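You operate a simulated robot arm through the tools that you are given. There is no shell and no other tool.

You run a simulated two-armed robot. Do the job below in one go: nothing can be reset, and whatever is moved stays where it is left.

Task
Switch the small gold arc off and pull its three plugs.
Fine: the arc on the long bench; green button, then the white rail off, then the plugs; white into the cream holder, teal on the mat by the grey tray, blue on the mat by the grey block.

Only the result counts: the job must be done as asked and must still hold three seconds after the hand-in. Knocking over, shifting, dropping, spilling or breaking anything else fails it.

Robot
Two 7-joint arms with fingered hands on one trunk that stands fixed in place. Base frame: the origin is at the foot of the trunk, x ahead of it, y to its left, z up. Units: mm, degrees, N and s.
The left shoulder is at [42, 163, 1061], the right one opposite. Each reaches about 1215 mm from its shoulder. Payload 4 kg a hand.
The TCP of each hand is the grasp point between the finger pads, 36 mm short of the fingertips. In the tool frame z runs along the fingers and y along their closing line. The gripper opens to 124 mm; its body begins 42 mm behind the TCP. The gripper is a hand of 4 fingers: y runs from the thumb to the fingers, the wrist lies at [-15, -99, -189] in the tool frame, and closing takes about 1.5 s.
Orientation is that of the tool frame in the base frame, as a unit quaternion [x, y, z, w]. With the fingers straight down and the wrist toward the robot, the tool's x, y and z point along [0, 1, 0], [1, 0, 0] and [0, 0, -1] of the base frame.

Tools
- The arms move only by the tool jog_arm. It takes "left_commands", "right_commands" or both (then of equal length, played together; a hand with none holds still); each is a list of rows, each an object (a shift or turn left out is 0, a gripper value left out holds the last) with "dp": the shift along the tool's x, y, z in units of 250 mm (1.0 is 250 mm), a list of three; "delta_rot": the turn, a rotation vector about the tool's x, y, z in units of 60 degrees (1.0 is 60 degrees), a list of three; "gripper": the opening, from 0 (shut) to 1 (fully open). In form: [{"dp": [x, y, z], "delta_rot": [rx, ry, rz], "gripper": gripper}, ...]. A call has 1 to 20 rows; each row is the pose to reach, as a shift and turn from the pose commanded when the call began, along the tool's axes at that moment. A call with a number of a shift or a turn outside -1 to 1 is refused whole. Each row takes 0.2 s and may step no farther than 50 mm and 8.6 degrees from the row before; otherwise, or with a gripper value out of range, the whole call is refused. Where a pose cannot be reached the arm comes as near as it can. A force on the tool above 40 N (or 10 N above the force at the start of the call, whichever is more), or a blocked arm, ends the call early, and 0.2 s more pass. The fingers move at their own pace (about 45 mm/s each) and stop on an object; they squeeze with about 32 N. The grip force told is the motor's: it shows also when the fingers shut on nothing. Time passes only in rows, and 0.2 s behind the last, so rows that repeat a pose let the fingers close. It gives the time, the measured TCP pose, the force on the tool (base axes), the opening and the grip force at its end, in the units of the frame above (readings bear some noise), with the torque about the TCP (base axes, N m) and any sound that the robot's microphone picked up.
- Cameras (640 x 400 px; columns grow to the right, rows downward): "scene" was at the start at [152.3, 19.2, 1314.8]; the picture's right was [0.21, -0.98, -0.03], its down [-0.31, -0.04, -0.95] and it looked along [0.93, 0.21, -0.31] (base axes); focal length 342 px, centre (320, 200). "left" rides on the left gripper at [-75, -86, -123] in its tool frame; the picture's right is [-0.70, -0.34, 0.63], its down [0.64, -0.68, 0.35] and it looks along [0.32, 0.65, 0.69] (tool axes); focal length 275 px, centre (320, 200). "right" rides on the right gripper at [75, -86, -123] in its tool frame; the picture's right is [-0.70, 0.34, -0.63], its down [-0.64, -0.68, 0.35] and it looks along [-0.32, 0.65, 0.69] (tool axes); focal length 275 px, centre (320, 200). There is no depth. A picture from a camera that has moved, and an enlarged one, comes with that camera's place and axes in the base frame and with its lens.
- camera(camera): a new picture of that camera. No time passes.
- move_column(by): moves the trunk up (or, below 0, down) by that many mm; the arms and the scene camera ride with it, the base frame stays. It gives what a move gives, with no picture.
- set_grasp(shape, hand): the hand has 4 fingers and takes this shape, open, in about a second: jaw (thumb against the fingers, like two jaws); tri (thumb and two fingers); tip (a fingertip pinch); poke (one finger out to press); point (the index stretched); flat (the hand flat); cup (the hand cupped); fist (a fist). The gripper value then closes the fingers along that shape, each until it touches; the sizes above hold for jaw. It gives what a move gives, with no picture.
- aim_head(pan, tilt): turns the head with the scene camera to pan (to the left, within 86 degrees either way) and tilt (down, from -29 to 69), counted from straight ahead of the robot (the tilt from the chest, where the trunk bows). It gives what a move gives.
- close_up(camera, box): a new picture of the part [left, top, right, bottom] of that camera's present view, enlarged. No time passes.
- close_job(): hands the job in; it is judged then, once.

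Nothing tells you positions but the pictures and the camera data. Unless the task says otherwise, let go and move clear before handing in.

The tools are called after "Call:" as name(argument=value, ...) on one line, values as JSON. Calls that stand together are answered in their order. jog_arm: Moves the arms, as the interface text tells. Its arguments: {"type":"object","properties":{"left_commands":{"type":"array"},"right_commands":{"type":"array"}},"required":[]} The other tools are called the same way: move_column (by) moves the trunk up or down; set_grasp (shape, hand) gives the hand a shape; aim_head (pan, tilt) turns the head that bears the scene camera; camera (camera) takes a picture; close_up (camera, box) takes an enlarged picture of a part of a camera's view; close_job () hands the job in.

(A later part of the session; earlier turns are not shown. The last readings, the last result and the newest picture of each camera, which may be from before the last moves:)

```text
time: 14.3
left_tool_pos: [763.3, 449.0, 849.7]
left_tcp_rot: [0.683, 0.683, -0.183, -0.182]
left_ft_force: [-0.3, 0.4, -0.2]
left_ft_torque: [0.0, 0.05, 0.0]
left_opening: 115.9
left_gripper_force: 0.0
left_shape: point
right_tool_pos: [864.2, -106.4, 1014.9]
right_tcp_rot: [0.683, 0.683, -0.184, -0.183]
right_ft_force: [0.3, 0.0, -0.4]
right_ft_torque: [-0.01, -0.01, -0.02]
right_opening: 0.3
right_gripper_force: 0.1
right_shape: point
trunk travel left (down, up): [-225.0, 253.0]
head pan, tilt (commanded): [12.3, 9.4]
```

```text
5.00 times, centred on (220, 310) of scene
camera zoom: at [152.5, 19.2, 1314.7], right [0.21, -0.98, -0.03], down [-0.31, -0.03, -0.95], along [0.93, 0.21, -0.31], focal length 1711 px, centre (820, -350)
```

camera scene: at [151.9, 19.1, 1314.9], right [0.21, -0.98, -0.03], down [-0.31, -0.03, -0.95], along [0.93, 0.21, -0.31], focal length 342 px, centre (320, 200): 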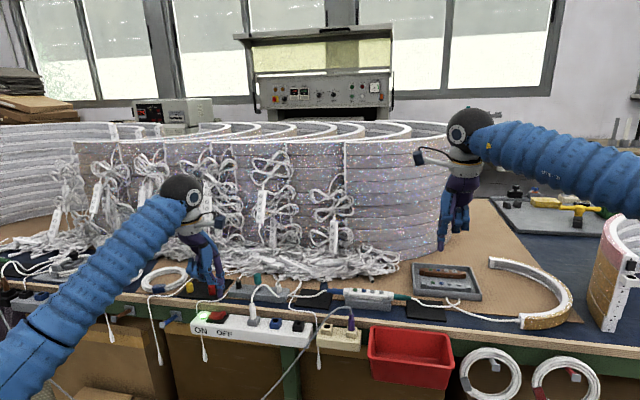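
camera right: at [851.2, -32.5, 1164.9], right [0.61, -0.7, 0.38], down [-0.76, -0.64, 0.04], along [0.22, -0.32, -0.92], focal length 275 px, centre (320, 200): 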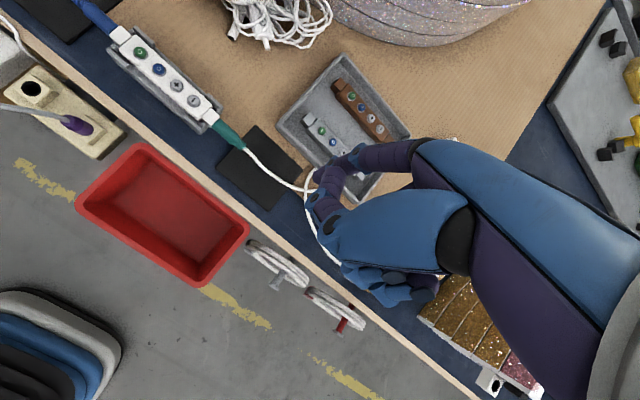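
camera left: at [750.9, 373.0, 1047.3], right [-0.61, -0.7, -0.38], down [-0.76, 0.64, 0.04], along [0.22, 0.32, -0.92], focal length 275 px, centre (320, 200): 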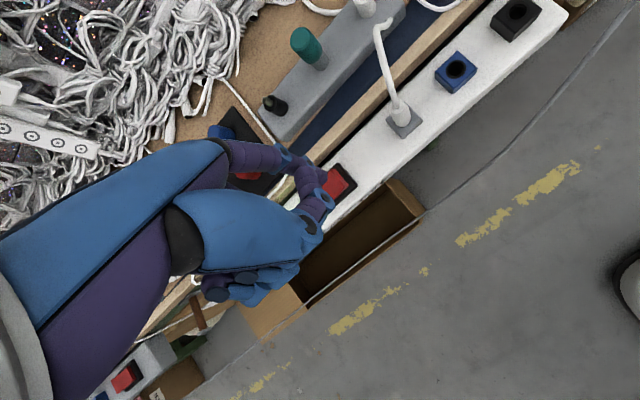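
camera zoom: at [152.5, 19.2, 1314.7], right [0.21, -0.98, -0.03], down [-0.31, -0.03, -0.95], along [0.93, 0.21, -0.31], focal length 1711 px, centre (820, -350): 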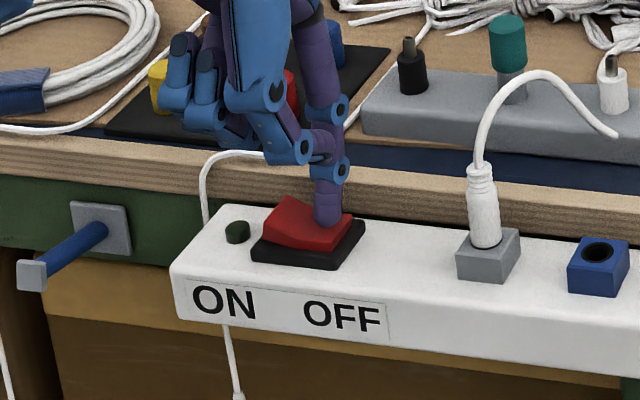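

The rail lamp is out and the rocker has tipped to OFF. I'll lift the left hand and confirm.

Call:
jog_arm(left_commands=[{"dp": [0, -0.06, -0.104]}, {"dp": [0, -0.14, -0.242]}, {"dp": [0.04, -0.22, -0.381]}, {"dp": [0.16, -0.28, -0.485]}, {"dp": [0.16, -0.28, -0.485]}])

Call:
close_up(camera="scene", box=[180, 270, 280, 350])

Call:
camera(camera="left")

Call:
close_up(camera="scene", box=[230, 265, 330, 345])

```text
time: 15.5
left_tool_pos: [764.7, 490.0, 988.3]
left_tcp_rot: [0.683, 0.683, -0.184, -0.184]
left_ft_force: [0.7, 0.0, -0.3]
left_ft_torque: [0.04, 0.0, 0.02]
left_opening: 116.0
left_gripper_force: 0.0
left_shape: point
right_tool_pos: [863.1, -105.3, 1015.6]
right_tcp_rot: [0.683, 0.683, -0.183, -0.184]
right_ft_force: [0.2, -0.2, 0.8]
right_ft_torque: [0.02, 0.02, 0.02]
right_opening: 0.3
right_gripper_force: 0.0
right_shape: point
trunk travel left (down, up): [-225.0, 253.0]
head pan, tilt (commanded): [12.3, 9.4]
```

```text
5.00 times, centred on (230, 310) of scene
camera zoom: at [152.9, 18.9, 1314.6], right [0.21, -0.98, -0.03], down [-0.31, -0.03, -0.95], along [0.93, 0.21, -0.31], focal length 1711 px, centre (770, -350)
```

zoom: 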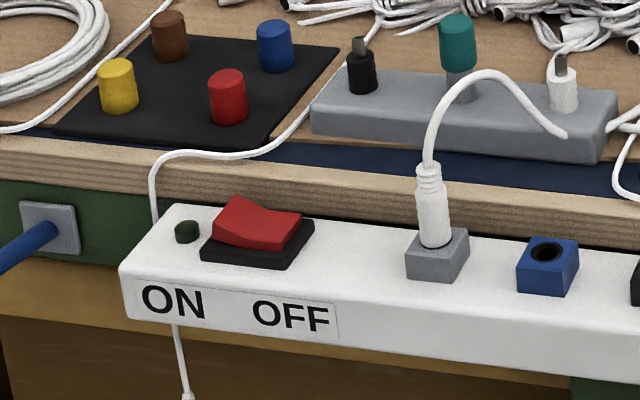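

```text
taken
camera left: at [750.4, 415.3, 1136.8], right [-0.61, -0.7, -0.38], down [-0.76, 0.64, 0.04], along [0.22, 0.32, -0.92], focal length 275 px, centre (320, 200)
```

left: 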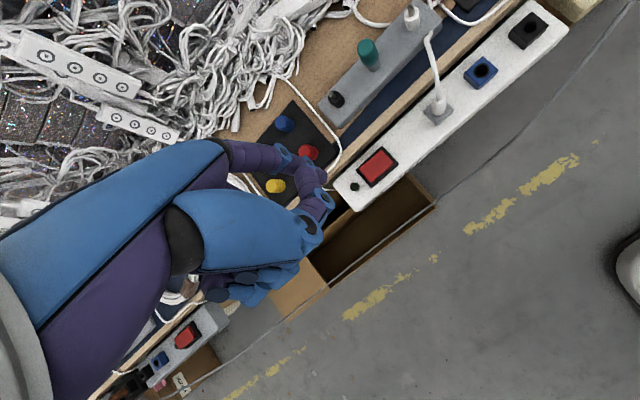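

```text
5.00 times, centred on (280, 305) of scene
camera zoom: at [152.9, 18.9, 1314.6], right [0.21, -0.98, -0.03], down [-0.31, -0.03, -0.95], along [0.93, 0.21, -0.31], focal length 1711 px, centre (520, -325)
```

zoom: 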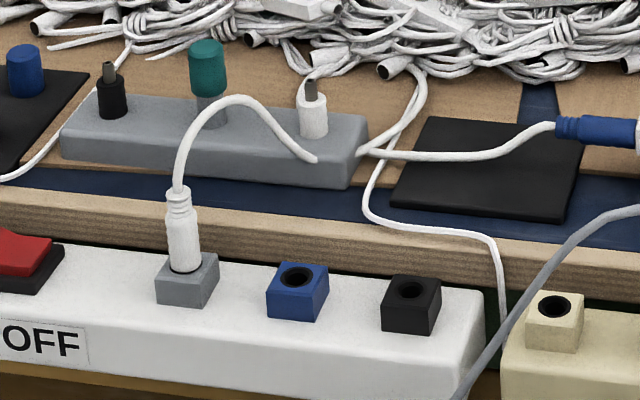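

The rail is off: lamp dark and OFF side pressed. Next is the white plug; I'll zoom with the left camera to fix its position and the cream socket's.

Call:
close_up(camera="left", box=[370, 0, 530, 140])

Call:
set_grasp(hand="left", shape="tip")

Call:
close_up(camera="left", box=[160, 100, 400, 320])

Call:
close_up(camera="scene", box=[150, 170, 260, 300])

```text
2.86 times, centred on (450, 70) of left
camera zoom: at [750.4, 415.3, 1136.8], right [-0.61, -0.7, -0.38], down [-0.76, 0.64, 0.04], along [0.22, 0.32, -0.92], focal length 786 px, centre (-51, 571)
```

zoom: 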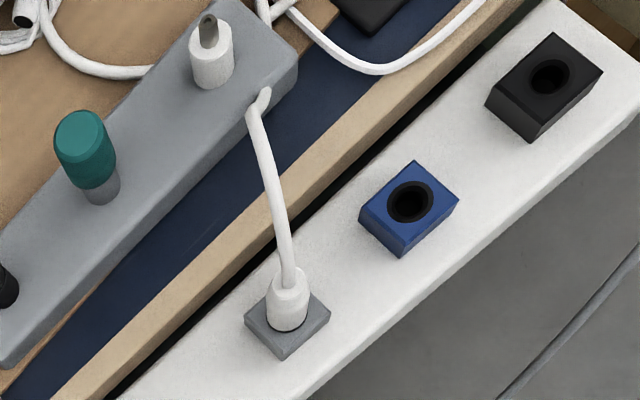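

```text
time: 16.4
left_tool_pos: [764.1, 489.8, 988.1]
left_tcp_rot: [0.684, 0.683, -0.183, -0.183]
left_ft_force: [-0.4, 0.3, 0.8]
left_ft_torque: [0.0, -0.02, -0.03]
left_opening: 123.9
left_gripper_force: 0.2
left_shape: tip
right_tool_pos: [864.6, -105.9, 1015.8]
right_tcp_rot: [0.682, 0.683, -0.183, -0.184]
right_ft_force: [0.0, 0.2, -0.2]
right_ft_torque: [0.02, -0.02, 0.02]
right_opening: 0.1
right_gripper_force: 0.0
right_shape: point
trunk travel left (down, up): [-225.0, 253.0]
head pan, tilt (commanded): [12.3, 9.4]
```

```text
1.82 times, centred on (280, 210) of left
camera zoom: at [749.9, 415.4, 1137.1], right [-0.61, -0.7, -0.38], down [-0.76, 0.64, 0.04], along [0.22, 0.32, -0.92], focal length 500 px, centre (393, 182)
```

zoom: 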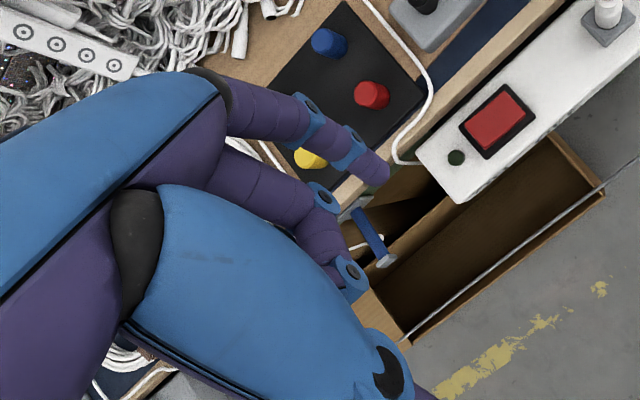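

```text
3.08 times, centred on (205, 235) of scene
camera zoom: at [152.4, 19.2, 1314.8], right [0.21, -0.98, -0.03], down [-0.31, -0.03, -0.95], along [0.93, 0.21, -0.31], focal length 1053 px, centre (674, 92)
```

zoom: 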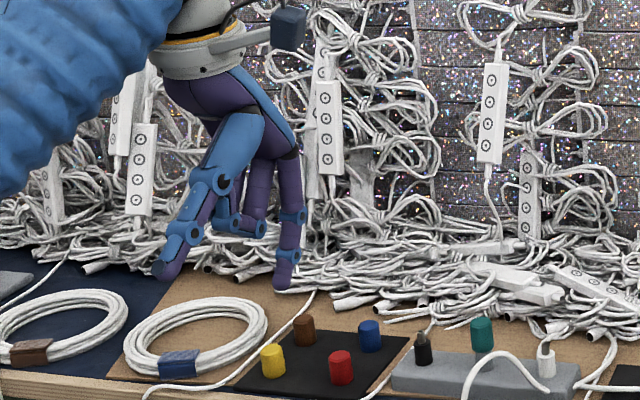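

The white plug stands at about (816, 352), body z 776–811, with its cord going into the grey block; the purple plug's grey cord runs on the robot side of the cream hole, so I must avoid it. First I'll see where the tip pinch actually meets by closing it in free air.

Call:
jog_arm(left_commands=[{"gripper": 0.15}, {"gripper": 0.15}, {"gripper": 0.15}, {"gripper": 0.15}, {"gripper": 0.15}, {"gripper": 0.15}, {"gripper": 0.15}, {"gripper": 0.15}])

Call:
close_up(camera="left", box=[220, 100, 420, 260])

Call:
close_up(camera="scene", box=[160, 190, 240, 280])

```text
time: 18.2
left_tool_pos: [763.8, 490.1, 988.4]
left_tcp_rot: [0.683, 0.683, -0.183, -0.181]
left_ft_force: [0.4, 0.5, 0.3]
left_ft_torque: [-0.02, 0.02, -0.01]
left_opening: 20.5
left_gripper_force: 0.1
left_shape: tip
right_tool_pos: [863.0, -106.3, 1015.1]
right_tcp_rot: [0.683, 0.683, -0.184, -0.184]
right_ft_force: [-0.1, 1.0, 0.1]
right_ft_torque: [0.01, -0.02, -0.02]
right_opening: 0.1
right_gripper_force: 0.1
right_shape: point
trunk travel left (down, up): [-225.0, 253.0]
head pan, tilt (commanded): [12.3, 9.4]
```

```text
2.50 times, centred on (320, 180) of left
camera zoom: at [749.9, 415.4, 1137.1], right [-0.61, -0.7, -0.38], down [-0.76, 0.64, 0.04], along [0.22, 0.32, -0.92], focal length 688 px, centre (320, 250)
```

zoom: 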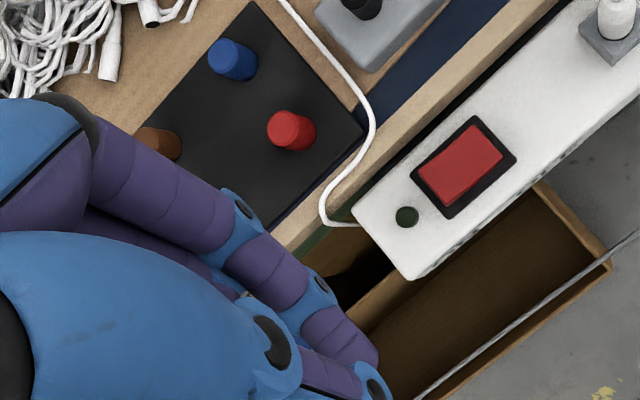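

```text
4.44 times, centred on (200, 235) of scene
camera zoom: at [152.4, 19.2, 1314.8], right [0.21, -0.98, -0.03], down [-0.31, -0.03, -0.95], along [0.93, 0.21, -0.31], focal length 1521 px, centre (853, 44)
```

zoom: 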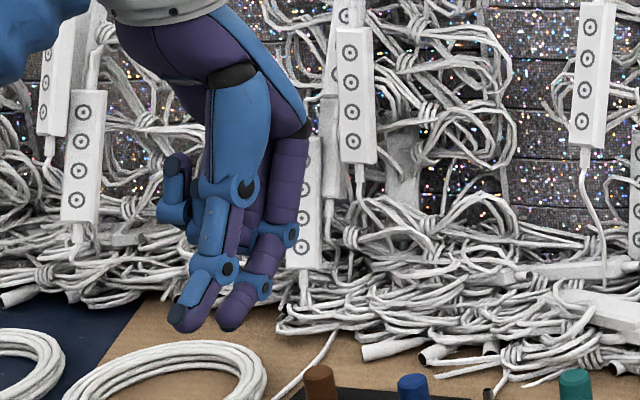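

In the tip shape thumb and index meet near tool (-3, 0, 30), with the other fingers folded up clear. I'll level the left hand and turn it so that it closes across the white plug's cord direction, well above the bench.

Call:
jog_arm(left_commands=[{"delta_rot": [-0.125, 0, 0], "gripper": 0.45}, {"delta_rot": [-0.25, 0, 0], "gripper": 0.45}, {"delta_rot": [-0.375, 0, 0], "gripper": 0.45}, {"delta_rot": [-0.5, 0, 0], "gripper": 0.45}, {"delta_rot": [-0.5, 0, 0], "gripper": 0.45}])

Call:
jog_arm(left_commands=[{"dp": [-0.06, 0.02, 0.017], "delta_rot": [0, 0, 0.125]}, {"dp": [-0.12, 0.045, 0.034], "delta_rot": [0, 0, 0.25]}, {"dp": [-0.18, 0.07, 0.05], "delta_rot": [0, 0, 0.375]}, {"dp": [-0.24, 0.09, 0.07], "delta_rot": [0, 0, 0.5]}, {"dp": [-0.3, 0.115, 0.085], "delta_rot": [0, 0, 0.625]}, {"dp": [-0.35, 0.14, 0.1], "delta_rot": [0, 0, 0.75]}, {"dp": [-0.4, 0.16, 0.12], "delta_rot": [0, 0, 0.875]}, {"dp": [-0.4, 0.16, 0.12], "delta_rot": [0, 0, 0.875]}])

Call:
camera(camera="scene")

```text
time: 19.4
left_tool_pos: [760.9, 490.1, 989.0]
left_tcp_rot: [0.707, 0.707, 0.001, 0.0]
left_ft_force: [0.7, -0.4, -0.4]
left_ft_torque: [0.0, 0.0, 0.01]
left_opening: 55.2
left_gripper_force: 0.1
left_shape: tip
right_tool_pos: [863.6, -105.7, 1015.2]
right_tcp_rot: [0.683, 0.683, -0.183, -0.183]
right_ft_force: [-0.6, -0.1, 0.3]
right_ft_torque: [-0.02, 0.04, 0.02]
right_opening: 0.0
right_gripper_force: 0.1
right_shape: point
trunk travel left (down, up): [-225.0, 253.0]
head pan, tilt (commanded): [12.3, 9.4]
```

```text
time: 21.2
left_tool_pos: [802.8, 389.0, 958.3]
left_tcp_rot: [0.947, 0.32, 0.0, 0.0]
left_ft_force: [0.3, 0.3, 0.4]
left_ft_torque: [0.01, 0.04, -0.01]
left_opening: 55.1
left_gripper_force: 0.0
left_shape: tip
right_tool_pos: [864.3, -106.0, 1015.2]
right_tcp_rot: [0.683, 0.683, -0.183, -0.183]
right_ft_force: [-0.4, -0.5, 0.2]
right_ft_torque: [0.01, 0.01, -0.01]
right_opening: 0.1
right_gripper_force: 0.1
right_shape: point
trunk travel left (down, up): [-225.0, 253.0]
head pan, tilt (commanded): [12.3, 9.4]
```

```text
taken
camera scene: at [152.0, 19.3, 1314.9], right [0.21, -0.98, -0.03], down [-0.31, -0.04, -0.95], along [0.93, 0.21, -0.31], focal length 342 px, centre (320, 200)
```

scene: 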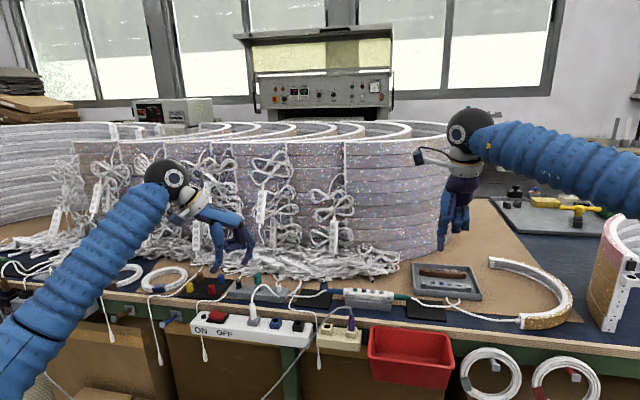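

The hand is turning well. I'll finish the yaw to about 105° and hover over the white plug.

Call:
jog_arm(left_commands=[{"dp": [-0.006, 0.023, 0.02], "delta_rot": [0, 0, 0.125]}, {"dp": [-0.012, 0.046, 0.04], "delta_rot": [0, 0, 0.25]}, {"dp": [-0.018, 0.069, 0.06], "delta_rot": [0, 0, 0.375]}, {"dp": [-0.024, 0.092, 0.09], "delta_rot": [0, 0, 0.5]}, {"dp": [-0.03, 0.115, 0.12], "delta_rot": [0, 0, 0.625]}, {"dp": [-0.036, 0.138, 0.16], "delta_rot": [0, 0, 0.75]}, {"dp": [-0.041, 0.159, 0.192], "delta_rot": [0, 0, 0.875]}, {"dp": [-0.041, 0.159, 0.192], "delta_rot": [0, 0, 0.875]}])

Call:
camera(camera="left")

Call:
camera(camera="scene")

Call:
close_up(camera="scene", box=[200, 210, 320, 340])

Call:
camera(camera="right")

```text
time: 23.0
left_tool_pos: [818.8, 352.3, 910.4]
left_tcp_rot: [0.991, -0.132, 0.0, 0.001]
left_ft_force: [-0.2, 0.5, -0.1]
left_ft_torque: [0.01, -0.02, -0.03]
left_opening: 55.1
left_gripper_force: 0.0
left_shape: tip
right_tool_pos: [862.7, -105.2, 1015.5]
right_tcp_rot: [0.683, 0.683, -0.183, -0.183]
right_ft_force: [-1.0, 0.0, 0.4]
right_ft_torque: [0.02, -0.02, -0.02]
right_opening: 0.2
right_gripper_force: 0.0
right_shape: point
trunk travel left (down, up): [-225.0, 253.0]
head pan, tilt (commanded): [12.3, 9.4]
```

```text
taken
camera left: at [766.8, 454.1, 1033.1], right [-0.58, 0.51, -0.63], down [0.8, 0.49, -0.35], along [0.14, -0.71, -0.69], focal length 275 px, centre (320, 200)
```

left: 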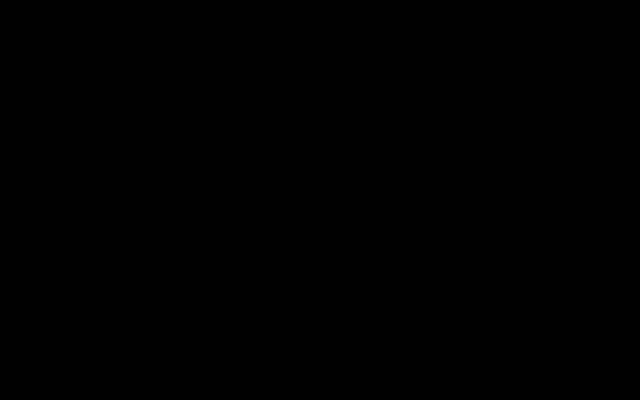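

```text
taken
camera scene: at [152.1, 19.3, 1314.9], right [0.21, -0.98, -0.03], down [-0.31, -0.04, -0.95], along [0.93, 0.21, -0.31], focal length 342 px, centre (320, 200)
```

scene: 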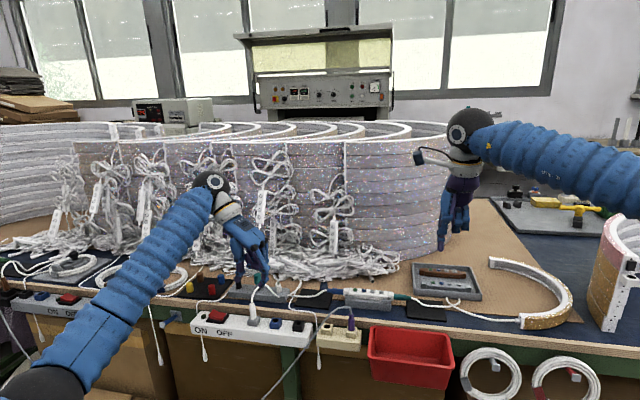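

```text
3.08 times, centred on (260, 275) of scene
camera zoom: at [152.1, 19.3, 1314.9], right [0.21, -0.98, -0.03], down [-0.31, -0.04, -0.95], along [0.93, 0.21, -0.31], focal length 1053 px, centre (505, -31)
```

zoom: 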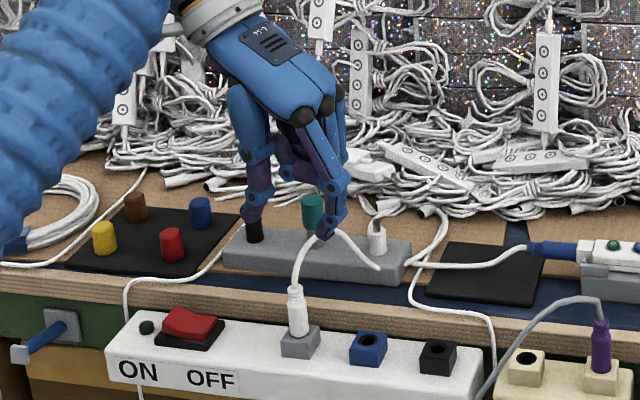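

```text
taken
camera right: at [851.1, -32.1, 1165.1], right [0.61, -0.7, 0.38], down [-0.76, -0.64, 0.04], along [0.22, -0.32, -0.92], focal length 275 px, centre (320, 200)
```

right: 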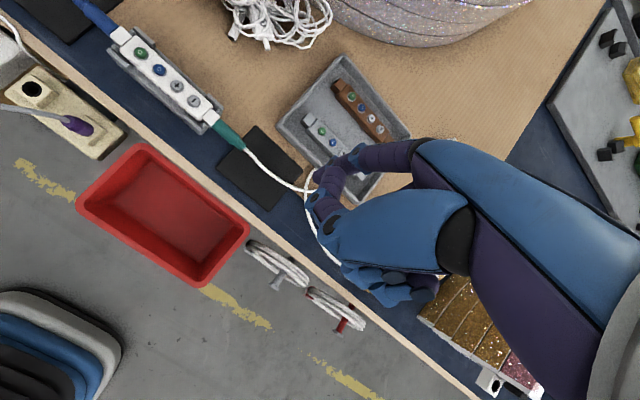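

The left wrist camera is blacked out by the forearm in this pose, so I'll bring the right hand round as a second eye, looking left toward the plug from a safe distance.

Call:
jog_arm(right_commands=[{"dp": [0.1, -0.062, 0.013], "delta_rot": [-0.125, 0, 0]}, {"dp": [0.2, -0.124, 0.026], "delta_rot": [-0.25, 0, 0]}, {"dp": [0.3, -0.186, 0.038], "delta_rot": [-0.375, 0, 0]}, {"dp": [0.4, -0.248, 0.051], "delta_rot": [-0.5, 0, 0]}, {"dp": [0.4, -0.248, 0.051], "delta_rot": [-0.5, 0, 0]}])

Call:
jog_arm(right_commands=[{"dp": [0.06, -0.02, 0.02], "delta_rot": [0, 0, -0.125]}, {"dp": [0.12, -0.04, 0.045], "delta_rot": [0, 0, -0.25]}, {"dp": [0.17, -0.05, 0.07], "delta_rot": [0, 0, -0.375]}, {"dp": [0.23, -0.07, 0.1], "delta_rot": [0, 0, -0.5]}, {"dp": [0.29, -0.09, 0.12], "delta_rot": [0, 0, -0.625]}, {"dp": [0.34, -0.1, 0.14], "delta_rot": [0, 0, -0.75]}, {"dp": [0.34, -0.1, 0.14], "delta_rot": [0, 0, -0.75]}])

Call:
jog_arm(right_commands=[{"dp": [0.05, 0.03, 0.024], "delta_rot": [0, 0, -0.125]}, {"dp": [0.1, 0.06, 0.048], "delta_rot": [0, 0, -0.25]}, {"dp": [0.15, 0.09, 0.072], "delta_rot": [0, 0, -0.375]}, {"dp": [0.2, 0.12, 0.096], "delta_rot": [0, 0, -0.5]}, {"dp": [0.25, 0.15, 0.12], "delta_rot": [0, 0, -0.625]}, {"dp": [0.3, 0.18, 0.144], "delta_rot": [0, 0, -0.75]}, {"dp": [0.3, 0.18, 0.144], "delta_rot": [0, 0, -0.75]}])

Call:
camera(camera="right")

Call:
camera(camera="scene")

```text
time: 24.2
left_tool_pos: [818.0, 350.7, 910.6]
left_tcp_rot: [0.992, -0.13, 0.0, 0.0]
left_ft_force: [0.5, 0.1, 0.3]
left_ft_torque: [0.0, -0.04, -0.02]
left_opening: 55.3
left_gripper_force: 0.0
left_shape: tip
right_tool_pos: [806.4, -5.3, 1036.3]
right_tcp_rot: [0.708, 0.706, 0.0, 0.0]
right_ft_force: [0.5, 0.1, -0.3]
right_ft_torque: [-0.02, 0.02, -0.01]
right_opening: 0.0
right_gripper_force: 0.0
right_shape: point
trunk travel left (down, up): [-225.0, 253.0]
head pan, tilt (commanded): [12.3, 9.4]
```

```text
time: 25.8
left_tool_pos: [818.7, 351.5, 911.2]
left_tcp_rot: [0.991, -0.131, 0.0, 0.0]
left_ft_force: [-0.7, -0.8, 0.2]
left_ft_torque: [-0.03, 0.02, 0.0]
left_opening: 54.9
left_gripper_force: 0.0
left_shape: tip
right_tool_pos: [779.9, 79.2, 999.3]
right_tcp_rot: [0.382, 0.924, 0.0, 0.001]
right_ft_force: [-0.2, -0.6, -0.2]
right_ft_torque: [-0.02, -0.02, 0.03]
right_opening: 0.0
right_gripper_force: 0.1
right_shape: point
trunk travel left (down, up): [-225.0, 253.0]
head pan, tilt (commanded): [12.3, 9.4]
```

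```text
time: 27.4
left_tool_pos: [818.1, 352.2, 909.9]
left_tcp_rot: [0.991, -0.131, -0.002, 0.001]
left_ft_force: [0.8, 0.3, -0.3]
left_ft_torque: [-0.03, 0.03, -0.02]
left_opening: 55.2
left_gripper_force: 0.0
left_shape: tip
right_tool_pos: [751.6, 93.6, 943.7]
right_tcp_rot: [0.213, 0.974, -0.017, 0.078]
right_ft_force: [0.5, 0.1, -0.1]
right_ft_torque: [0.03, 0.04, -0.02]
right_opening: 0.1
right_gripper_force: 0.1
right_shape: point
right hand out of reach, approached as far as the arm can: row 3, 4, 5, 6, 7
trunk travel left (down, up): [-225.0, 253.0]
head pan, tilt (commanded): [12.3, 9.4]
```

```text
taken
camera right: at [630.6, 53.2, 1053.4], right [0.67, 0.06, 0.74], down [0.34, -0.91, -0.24], along [0.65, 0.41, -0.63], focal length 275 px, centre (320, 200)
```

right: 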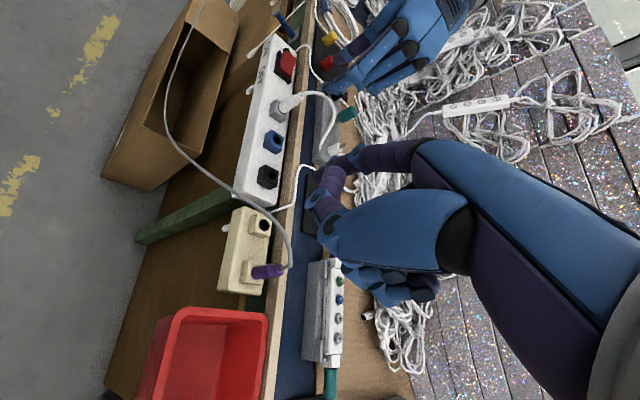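

```text
taken
camera scene: at [153.6, 20.0, 1314.5], right [0.21, -0.98, -0.03], down [-0.31, -0.04, -0.95], along [0.93, 0.21, -0.31], focal length 342 px, centre (320, 200)
```

scene: 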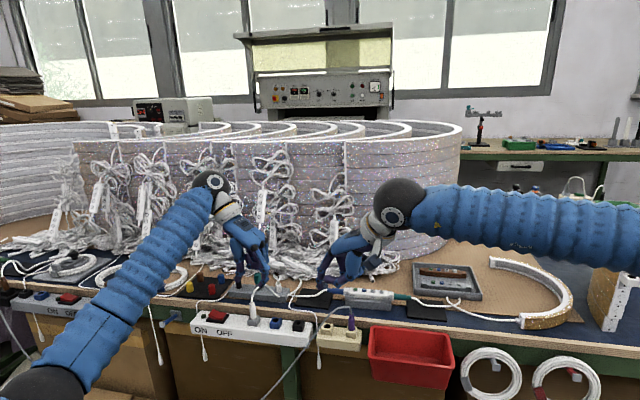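

The right arm stopped at its limit, but its camera now sees the rail, the cream holder and the left hand. I'll zoom in for triangulation.

Call:
close_up(camera="right", box=[220, 30, 420, 190])

Call:
close_up(camera="right", box=[200, 150, 360, 310])

Call:
close_up(camera="scene", box=[220, 240, 320, 340])

```text
2.50 times, centred on (320, 110) of right
camera zoom: at [630.6, 53.2, 1053.4], right [0.67, 0.06, 0.74], down [0.34, -0.91, -0.24], along [0.65, 0.41, -0.63], focal length 688 px, centre (320, 425)
```

zoom: 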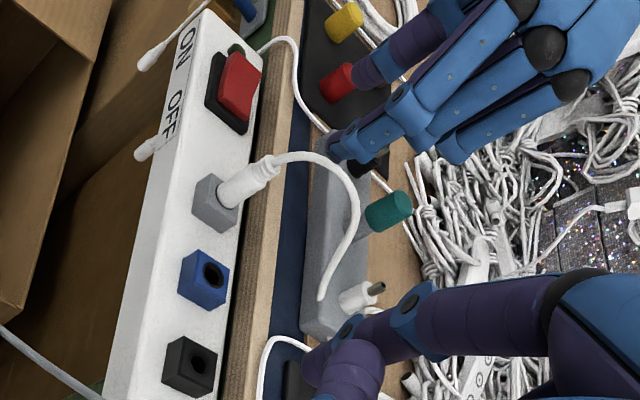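

```text
2.50 times, centred on (280, 230) of right
camera zoom: at [630.6, 53.2, 1053.4], right [0.67, 0.06, 0.74], down [0.34, -0.91, -0.24], along [0.65, 0.41, -0.63], focal length 688 px, centre (420, 125)
```

zoom: 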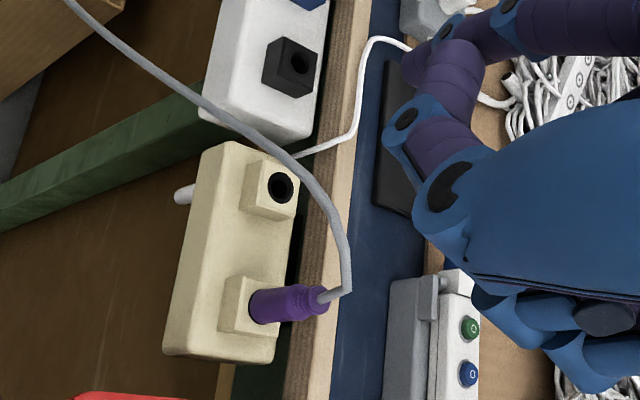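

```text
4.00 times, centred on (270, 290) of scene
camera zoom: at [153.6, 20.0, 1314.5], right [0.21, -0.98, -0.03], down [-0.31, -0.04, -0.95], along [0.93, 0.21, -0.31], focal length 1369 px, centre (520, -160)
```

zoom: 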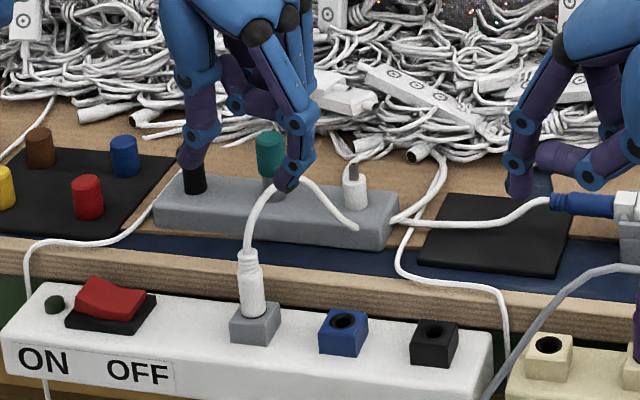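

The plug axis is about (818, 350.5), and at this opening the pinch centre lies near tool (-6, 5). I'll shift 5 mm in x and lower most of the way, then check.

Call:
jog_arm(left_commands=[{"dp": [0.021, -0.007, 0.04]}, {"dp": [0.021, -0.007, 0.12]}, {"dp": [0.021, -0.007, 0.2]}, {"dp": [0.021, -0.007, 0.26]}, {"dp": [0.021, -0.007, 0.26]}])

Call:
close_up(camera="scene", box=[220, 240, 320, 340])

Call:
close_up(camera="right", box=[220, 30, 420, 190])

Call:
camera(camera="left")

```text
time: 28.6
left_tool_pos: [823.7, 351.8, 845.3]
left_tcp_rot: [0.991, -0.131, 0.0, 0.0]
left_ft_force: [0.2, 0.1, -0.1]
left_ft_torque: [0.01, 0.0, 0.0]
left_opening: 55.2
left_gripper_force: 0.0
left_shape: tip
right_tool_pos: [750.3, 93.0, 945.0]
right_tcp_rot: [0.214, 0.974, -0.017, 0.078]
right_ft_force: [-0.2, -0.1, -0.2]
right_ft_torque: [0.02, 0.0, -0.01]
right_opening: 0.1
right_gripper_force: 0.0
right_shape: point
trunk travel left (down, up): [-225.0, 253.0]
head pan, tilt (commanded): [12.3, 9.4]
```

```text
4.00 times, centred on (270, 290) of scene
camera zoom: at [152.2, 19.1, 1314.9], right [0.21, -0.98, -0.03], down [-0.31, -0.03, -0.95], along [0.93, 0.21, -0.31], focal length 1369 px, centre (520, -160)
```

zoom: 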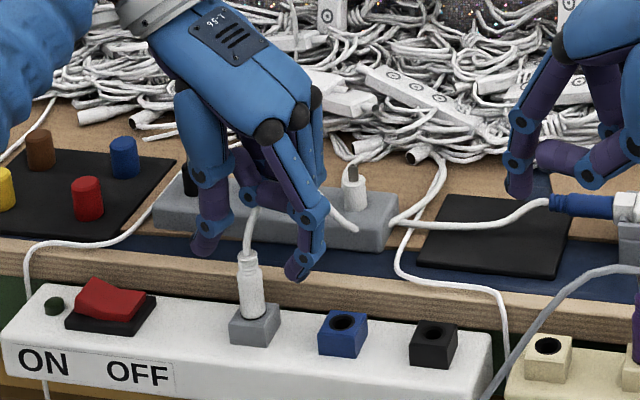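

```text
2.50 times, centred on (320, 110) of right
camera zoom: at [629.6, 52.6, 1054.9], right [0.67, 0.06, 0.74], down [0.34, -0.91, -0.24], along [0.65, 0.41, -0.63], focal length 688 px, centre (320, 425)
```

zoom: 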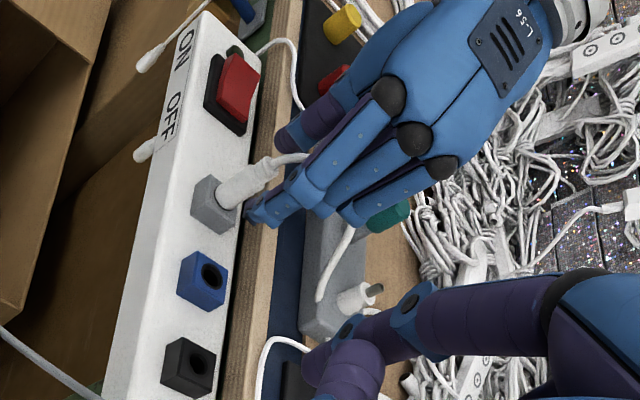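

```text
taken
camera left: at [772.6, 455.2, 966.9], right [-0.59, 0.51, -0.63], down [0.8, 0.49, -0.35], along [0.14, -0.71, -0.69], focal length 275 px, centre (320, 200)
```

left: 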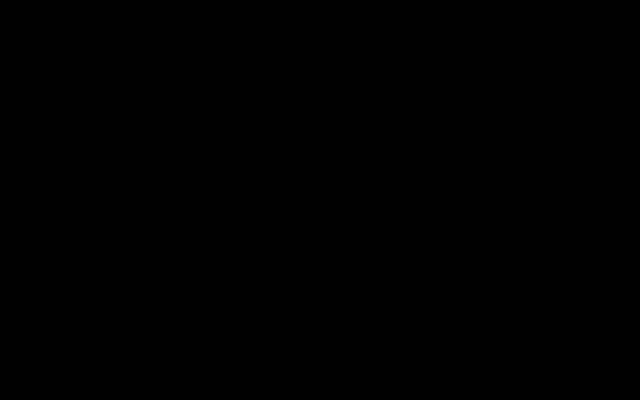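

Thumb and index straddle the plug nicely. I'll go down the last 18 mm and close on the plug body.

Call:
jog_arm(left_commands=[{"dp": [0, 0, 0.036], "gripper": 0.45}, {"dp": [0, 0, 0.072], "gripper": 0.45}, {"dp": [0, 0, 0.072], "gripper": 0.3}, {"dp": [0, 0, 0.072], "gripper": 0.2}, {"dp": [0, 0, 0.072], "gripper": 0.1}, {"dp": [0, 0, 0.072], "gripper": 0.0}, {"dp": [0, 0, 0.072], "gripper": 0.0}, {"dp": [0, 0, 0.072], "gripper": 0.0}, {"dp": [0, 0, 0.072], "gripper": 0.0}])

Call:
close_up(camera="scene", box=[220, 240, 320, 340])

Call:
close_up(camera="right", box=[220, 30, 420, 190])

```text
time: 30.6
left_tool_pos: [825.8, 353.4, 825.2]
left_tcp_rot: [0.991, -0.131, -0.001, 0.001]
left_ft_force: [15.6, 8.5, -0.6]
left_ft_torque: [-0.59, -0.07, -0.08]
left_opening: 19.1
left_gripper_force: 31.7
left_shape: tip
right_tool_pos: [751.1, 94.0, 945.4]
right_tcp_rot: [0.213, 0.974, -0.017, 0.077]
right_ft_force: [-0.1, -0.4, -0.6]
right_ft_torque: [-0.01, -0.02, -0.01]
right_opening: 0.0
right_gripper_force: 0.1
right_shape: point
trunk travel left (down, up): [-225.0, 253.0]
head pan, tilt (commanded): [12.3, 9.4]
```

```text
4.00 times, centred on (270, 290) of scene
camera zoom: at [153.5, 19.9, 1314.6], right [0.21, -0.98, -0.03], down [-0.31, -0.04, -0.95], along [0.93, 0.21, -0.31], focal length 1369 px, centre (520, -160)
```

zoom: 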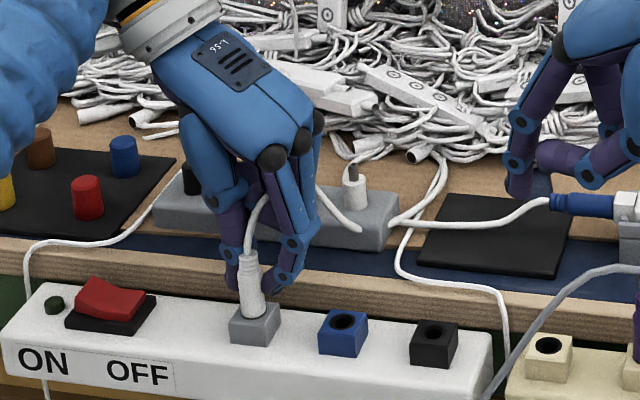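

```text
2.50 times, centred on (320, 110) of right
camera zoom: at [630.7, 53.2, 1054.1], right [0.67, 0.06, 0.74], down [0.34, -0.91, -0.24], along [0.65, 0.41, -0.63], focal length 688 px, centre (320, 425)
```

zoom: 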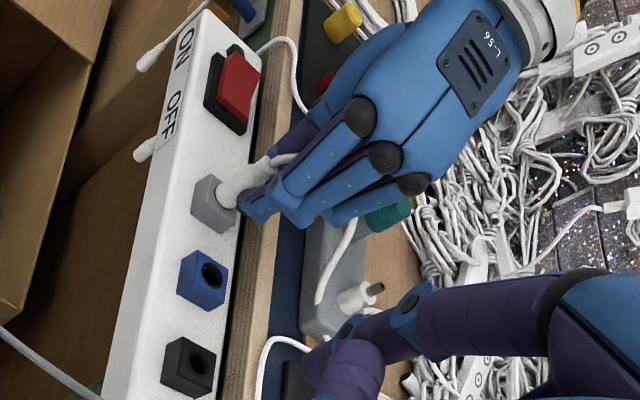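

It grips, but sideways load shows the fingertips sit a few millimetres too far from the robot and wedge on the plug. I'll open slightly, recentre by about 6 mm and close again.

Call:
jog_arm(left_commands=[{"gripper": 0.3}, {"gripper": 0.3}, {"gripper": 0.3}, {"gripper": 0.3}, {"dp": [-0.012, -0.004, 0], "gripper": 0.3}, {"dp": [-0.024, -0.008, 0], "gripper": 0.3}, {"dp": [-0.024, -0.008, 0], "gripper": 0.3}])

Call:
close_up(camera="scene", box=[230, 270, 300, 330])

Call:
close_up(camera="right", box=[260, 70, 360, 150])

```text
time: 32.2
left_tool_pos: [818.2, 355.7, 827.6]
left_tcp_rot: [0.991, -0.131, 0.0, 0.0]
left_ft_force: [0.0, 0.5, -0.1]
left_ft_torque: [-0.04, -0.02, -0.02]
left_opening: 37.6
left_gripper_force: 0.0
left_shape: tip
right_tool_pos: [752.1, 93.6, 945.8]
right_tcp_rot: [0.213, 0.974, -0.017, 0.078]
right_ft_force: [0.3, 0.0, 0.0]
right_ft_torque: [0.0, 0.04, 0.0]
right_opening: 0.1
right_gripper_force: 0.1
right_shape: point
trunk travel left (down, up): [-225.0, 253.0]
head pan, tilt (commanded): [12.3, 9.4]
```

```text
6.67 times, centred on (265, 300) of scene
camera zoom: at [152.4, 19.1, 1314.8], right [0.21, -0.98, -0.03], down [-0.31, -0.03, -0.95], along [0.93, 0.21, -0.31], focal length 2281 px, centre (687, -467)
```

zoom: 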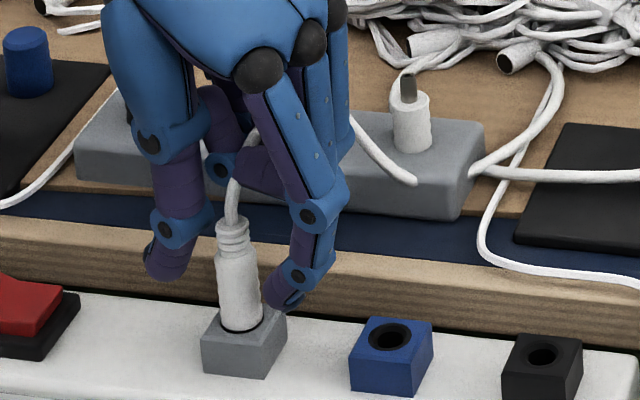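

```text
5.00 times, centred on (310, 110) of right
camera zoom: at [629.8, 52.6, 1054.7], right [0.67, 0.06, 0.74], down [0.34, -0.91, -0.24], along [0.65, 0.41, -0.63], focal length 1376 px, centre (370, 650)
```

zoom: 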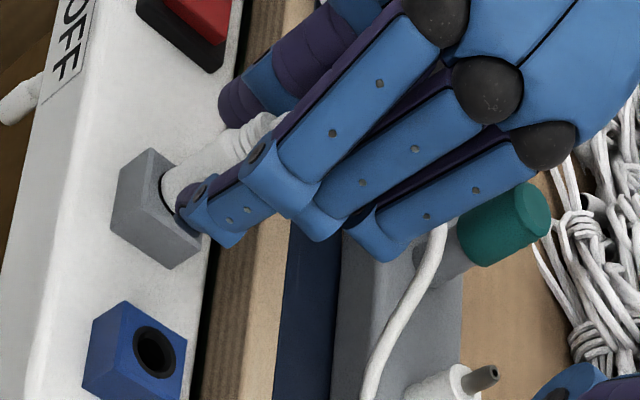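

Now the index lies on the plug axis in x but the pinch centre is a few millimetres to the left. I'll shift 3 mm toward the index side and close.

Call:
jog_arm(left_commands=[{"dp": [0, 0.012, 0], "gripper": 0.3}, {"dp": [0, 0.012, 0], "gripper": 0.2}, {"dp": [0, 0.012, 0], "gripper": 0.1}, {"dp": [0, 0.012, 0], "gripper": 0.0}, {"dp": [0, 0.012, 0], "gripper": 0.0}, {"dp": [0, 0.012, 0], "gripper": 0.0}, {"dp": [0, 0.012, 0], "gripper": 0.0}])

Call:
close_up(camera="scene", box=[230, 270, 300, 330])

Call:
close_up(camera="right", box=[260, 70, 360, 150])

```text
time: 33.8
left_tool_pos: [818.4, 353.9, 827.5]
left_tcp_rot: [0.992, -0.13, 0.0, 0.0]
left_ft_force: [-3.7, 8.8, -2.2]
left_ft_torque: [-0.57, 0.16, -0.1]
left_opening: 20.4
left_gripper_force: 31.7
left_shape: tip
right_tool_pos: [750.1, 93.8, 944.3]
right_tcp_rot: [0.214, 0.974, -0.017, 0.077]
right_ft_force: [-0.5, -0.8, -0.1]
right_ft_torque: [0.0, 0.03, 0.06]
right_opening: 0.0
right_gripper_force: 0.0
right_shape: point
trunk travel left (down, up): [-225.0, 253.0]
head pan, tilt (commanded): [12.3, 9.4]
```

```text
6.67 times, centred on (265, 300) of scene
camera zoom: at [152.4, 19.9, 1314.7], right [0.21, -0.98, -0.03], down [-0.31, -0.04, -0.95], along [0.93, 0.21, -0.31], focal length 2281 px, centre (687, -467)
```

zoom: 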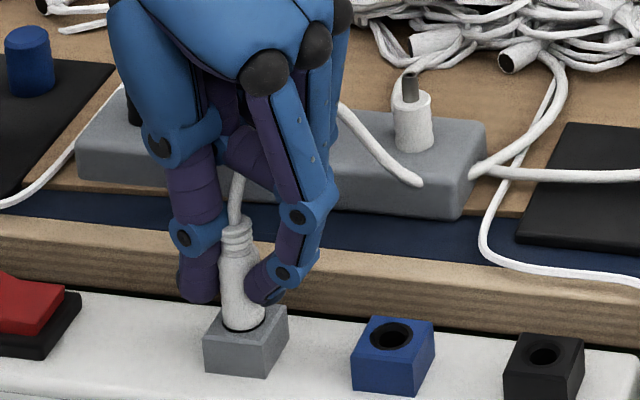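

```text
5.00 times, centred on (310, 110) of right
camera zoom: at [629.8, 53.4, 1054.6], right [0.67, 0.06, 0.74], down [0.34, -0.91, -0.24], along [0.65, 0.41, -0.63], focal length 1376 px, centre (370, 650)
```

zoom: 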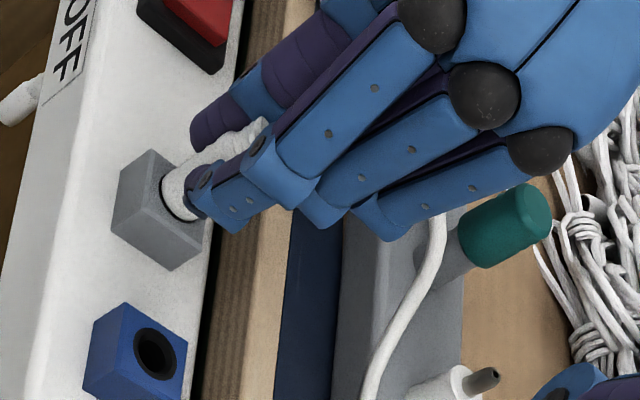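

The plug is now held squarely (20 mm, 32 N). I'll pull straight up in small steps.

Call:
jog_arm(left_commands=[{"dp": [0, -0.005, -0.006]}, {"dp": [0, -0.005, -0.014]}, {"dp": [0, -0.005, -0.024]}, {"dp": [0, -0.005, -0.036]}, {"dp": [0, -0.005, -0.05]}, {"dp": [0, -0.005, -0.066]}, {"dp": [0, -0.005, -0.084]}, {"dp": [0, -0.005, -0.104]}, {"dp": [0, -0.005, -0.124]}, {"dp": [0, -0.005, -0.144]}, {"dp": [0, -0.005, -0.16]}])

Call:
close_up(camera="scene", box=[220, 250, 320, 340])

Call:
close_up(camera="right", box=[240, 50, 380, 170])

```text
time: 36.2
left_tool_pos: [817.6, 353.1, 866.9]
left_tcp_rot: [0.992, -0.13, 0.0, 0.0]
left_ft_force: [0.7, -1.2, -1.2]
left_ft_torque: [0.0, -0.03, 0.01]
left_opening: 14.5
left_gripper_force: 32.1
left_shape: tip
right_tool_pos: [750.2, 92.6, 944.5]
right_tcp_rot: [0.213, 0.974, -0.017, 0.078]
right_ft_force: [0.0, -0.2, -0.2]
right_ft_torque: [-0.03, -0.02, -0.01]
right_opening: 0.2
right_gripper_force: 0.0
right_shape: point
trunk travel left (down, up): [-225.0, 253.0]
head pan, tilt (commanded): [12.3, 9.4]
```

```text
4.44 times, centred on (270, 295) of scene
camera zoom: at [152.3, 19.1, 1314.8], right [0.21, -0.98, -0.03], down [-0.31, -0.03, -0.95], along [0.93, 0.21, -0.31], focal length 1521 px, centre (542, -222)
```

zoom: 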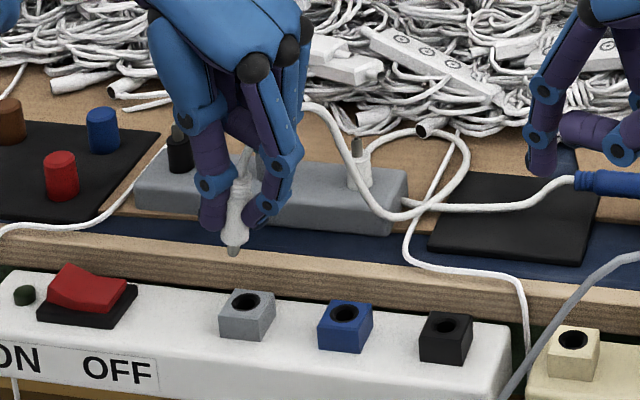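

```text
3.33 times, centred on (310, 110) of right
camera zoom: at [629.8, 52.6, 1054.7], right [0.67, 0.06, 0.74], down [0.34, -0.91, -0.24], along [0.65, 0.41, -0.63], focal length 918 px, centre (353, 500)
```

zoom: 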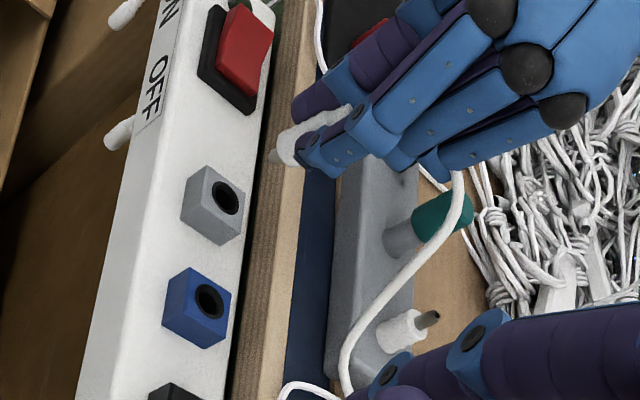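

The plug came free with its pin showing, tilted only slightly. I'll zoom in on the plug in the hand and on where the cord runs now.

Call:
close_up(camera="scene", box=[240, 262, 300, 312])

Call:
close_up(camera="scene", box=[280, 260, 380, 330])

Call:
close_up(camera="right", box=[280, 70, 350, 126])

Call:
camera(camera="right")

```text
8.00 times, centred on (270, 287) of scene
camera zoom: at [152.3, 19.1, 1314.8], right [0.21, -0.98, -0.03], down [-0.31, -0.03, -0.95], along [0.93, 0.21, -0.31], focal length 2737 px, centre (720, -496)
```

zoom: 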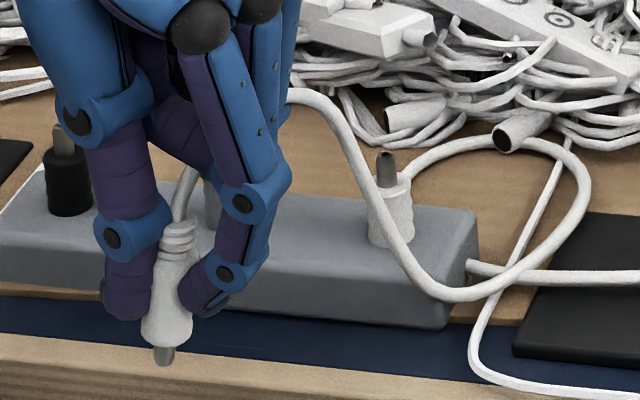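

```text
5.71 times, centred on (330, 295) of scene
camera zoom: at [152.3, 19.1, 1314.8], right [0.21, -0.98, -0.03], down [-0.31, -0.03, -0.95], along [0.93, 0.21, -0.31], focal length 1955 px, centre (263, -343)
```

zoom: 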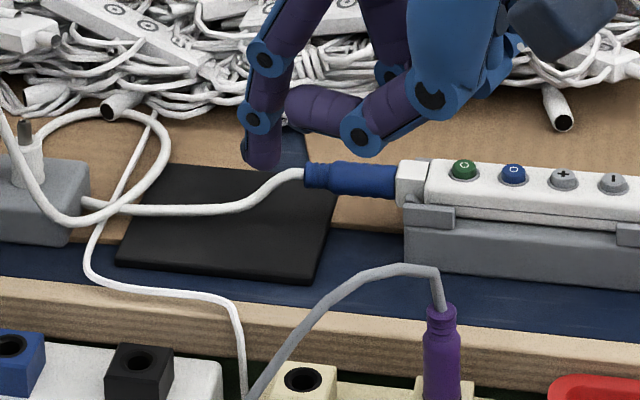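

```text
7.14 times, centred on (315, 98) of right
camera zoom: at [629.8, 52.6, 1054.7], right [0.67, 0.06, 0.74], down [0.34, -0.91, -0.24], along [0.65, 0.41, -0.63], focal length 1966 px, centre (356, 929)
```

zoom: 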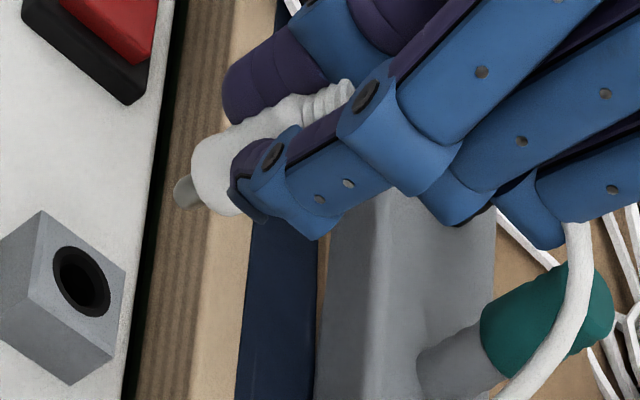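

```text
taken
camera right: at [629.8, 52.6, 1054.7], right [0.67, 0.06, 0.74], down [0.34, -0.91, -0.24], along [0.65, 0.41, -0.63], focal length 275 px, centre (320, 200)
```

right: 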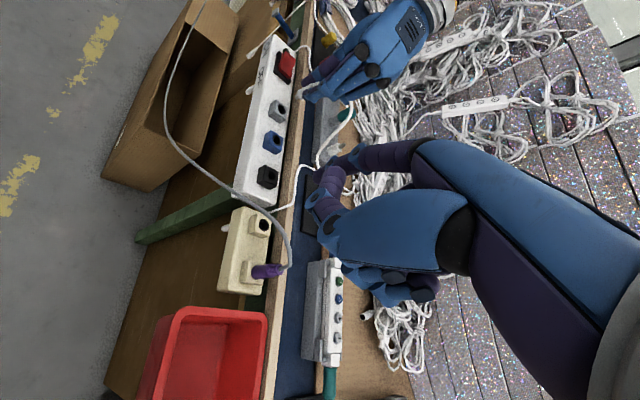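

The white plug hangs in the pinch with about 16° of tilt in the closing plane, and the cord now lies loose to the right of the block with slack. I'll lift it higher and back the right hand off, watching how the right arm responds.

Call:
jog_arm(left_commands=[{"dp": [0, 0, -0.06]}, {"dp": [0, 0, -0.12]}, {"dp": [0, 0, -0.18]}, {"dp": [0, 0, -0.24]}, {"dp": [0, 0, -0.24]}], right_commands=[{"dp": [0, 0, -0.08]}, {"dp": [0, 0, -0.16]}, {"dp": [0, 0, -0.24]}, {"dp": [0, 0, -0.32]}, {"dp": [0, 0, -0.32]}])

Call:
camera(camera="scene")

```text
time: 37.4
left_tool_pos: [817.4, 354.2, 927.9]
left_tcp_rot: [0.991, -0.13, -0.001, 0.0]
left_ft_force: [0.0, 0.4, -0.3]
left_ft_torque: [0.03, -0.01, -0.03]
left_opening: 14.8
left_gripper_force: 31.9
left_shape: tip
right_tool_pos: [738.3, 95.4, 1024.7]
right_tcp_rot: [0.213, 0.974, -0.017, 0.078]
right_ft_force: [0.3, -0.7, 0.7]
right_ft_torque: [-0.01, -0.03, 0.01]
right_opening: 0.0
right_gripper_force: 0.0
right_shape: point
trunk travel left (down, up): [-225.0, 253.0]
head pan, tilt (commanded): [12.3, 9.4]
```

```text
taken
camera scene: at [152.8, 19.1, 1314.6], right [0.21, -0.98, -0.03], down [-0.31, -0.03, -0.95], along [0.93, 0.21, -0.31], focal length 342 px, centre (320, 200)
```

scene: 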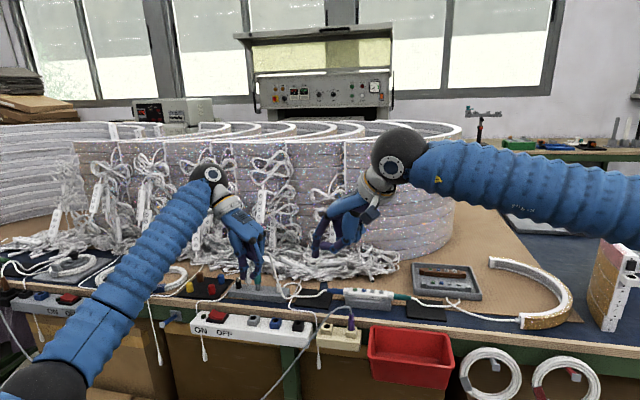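

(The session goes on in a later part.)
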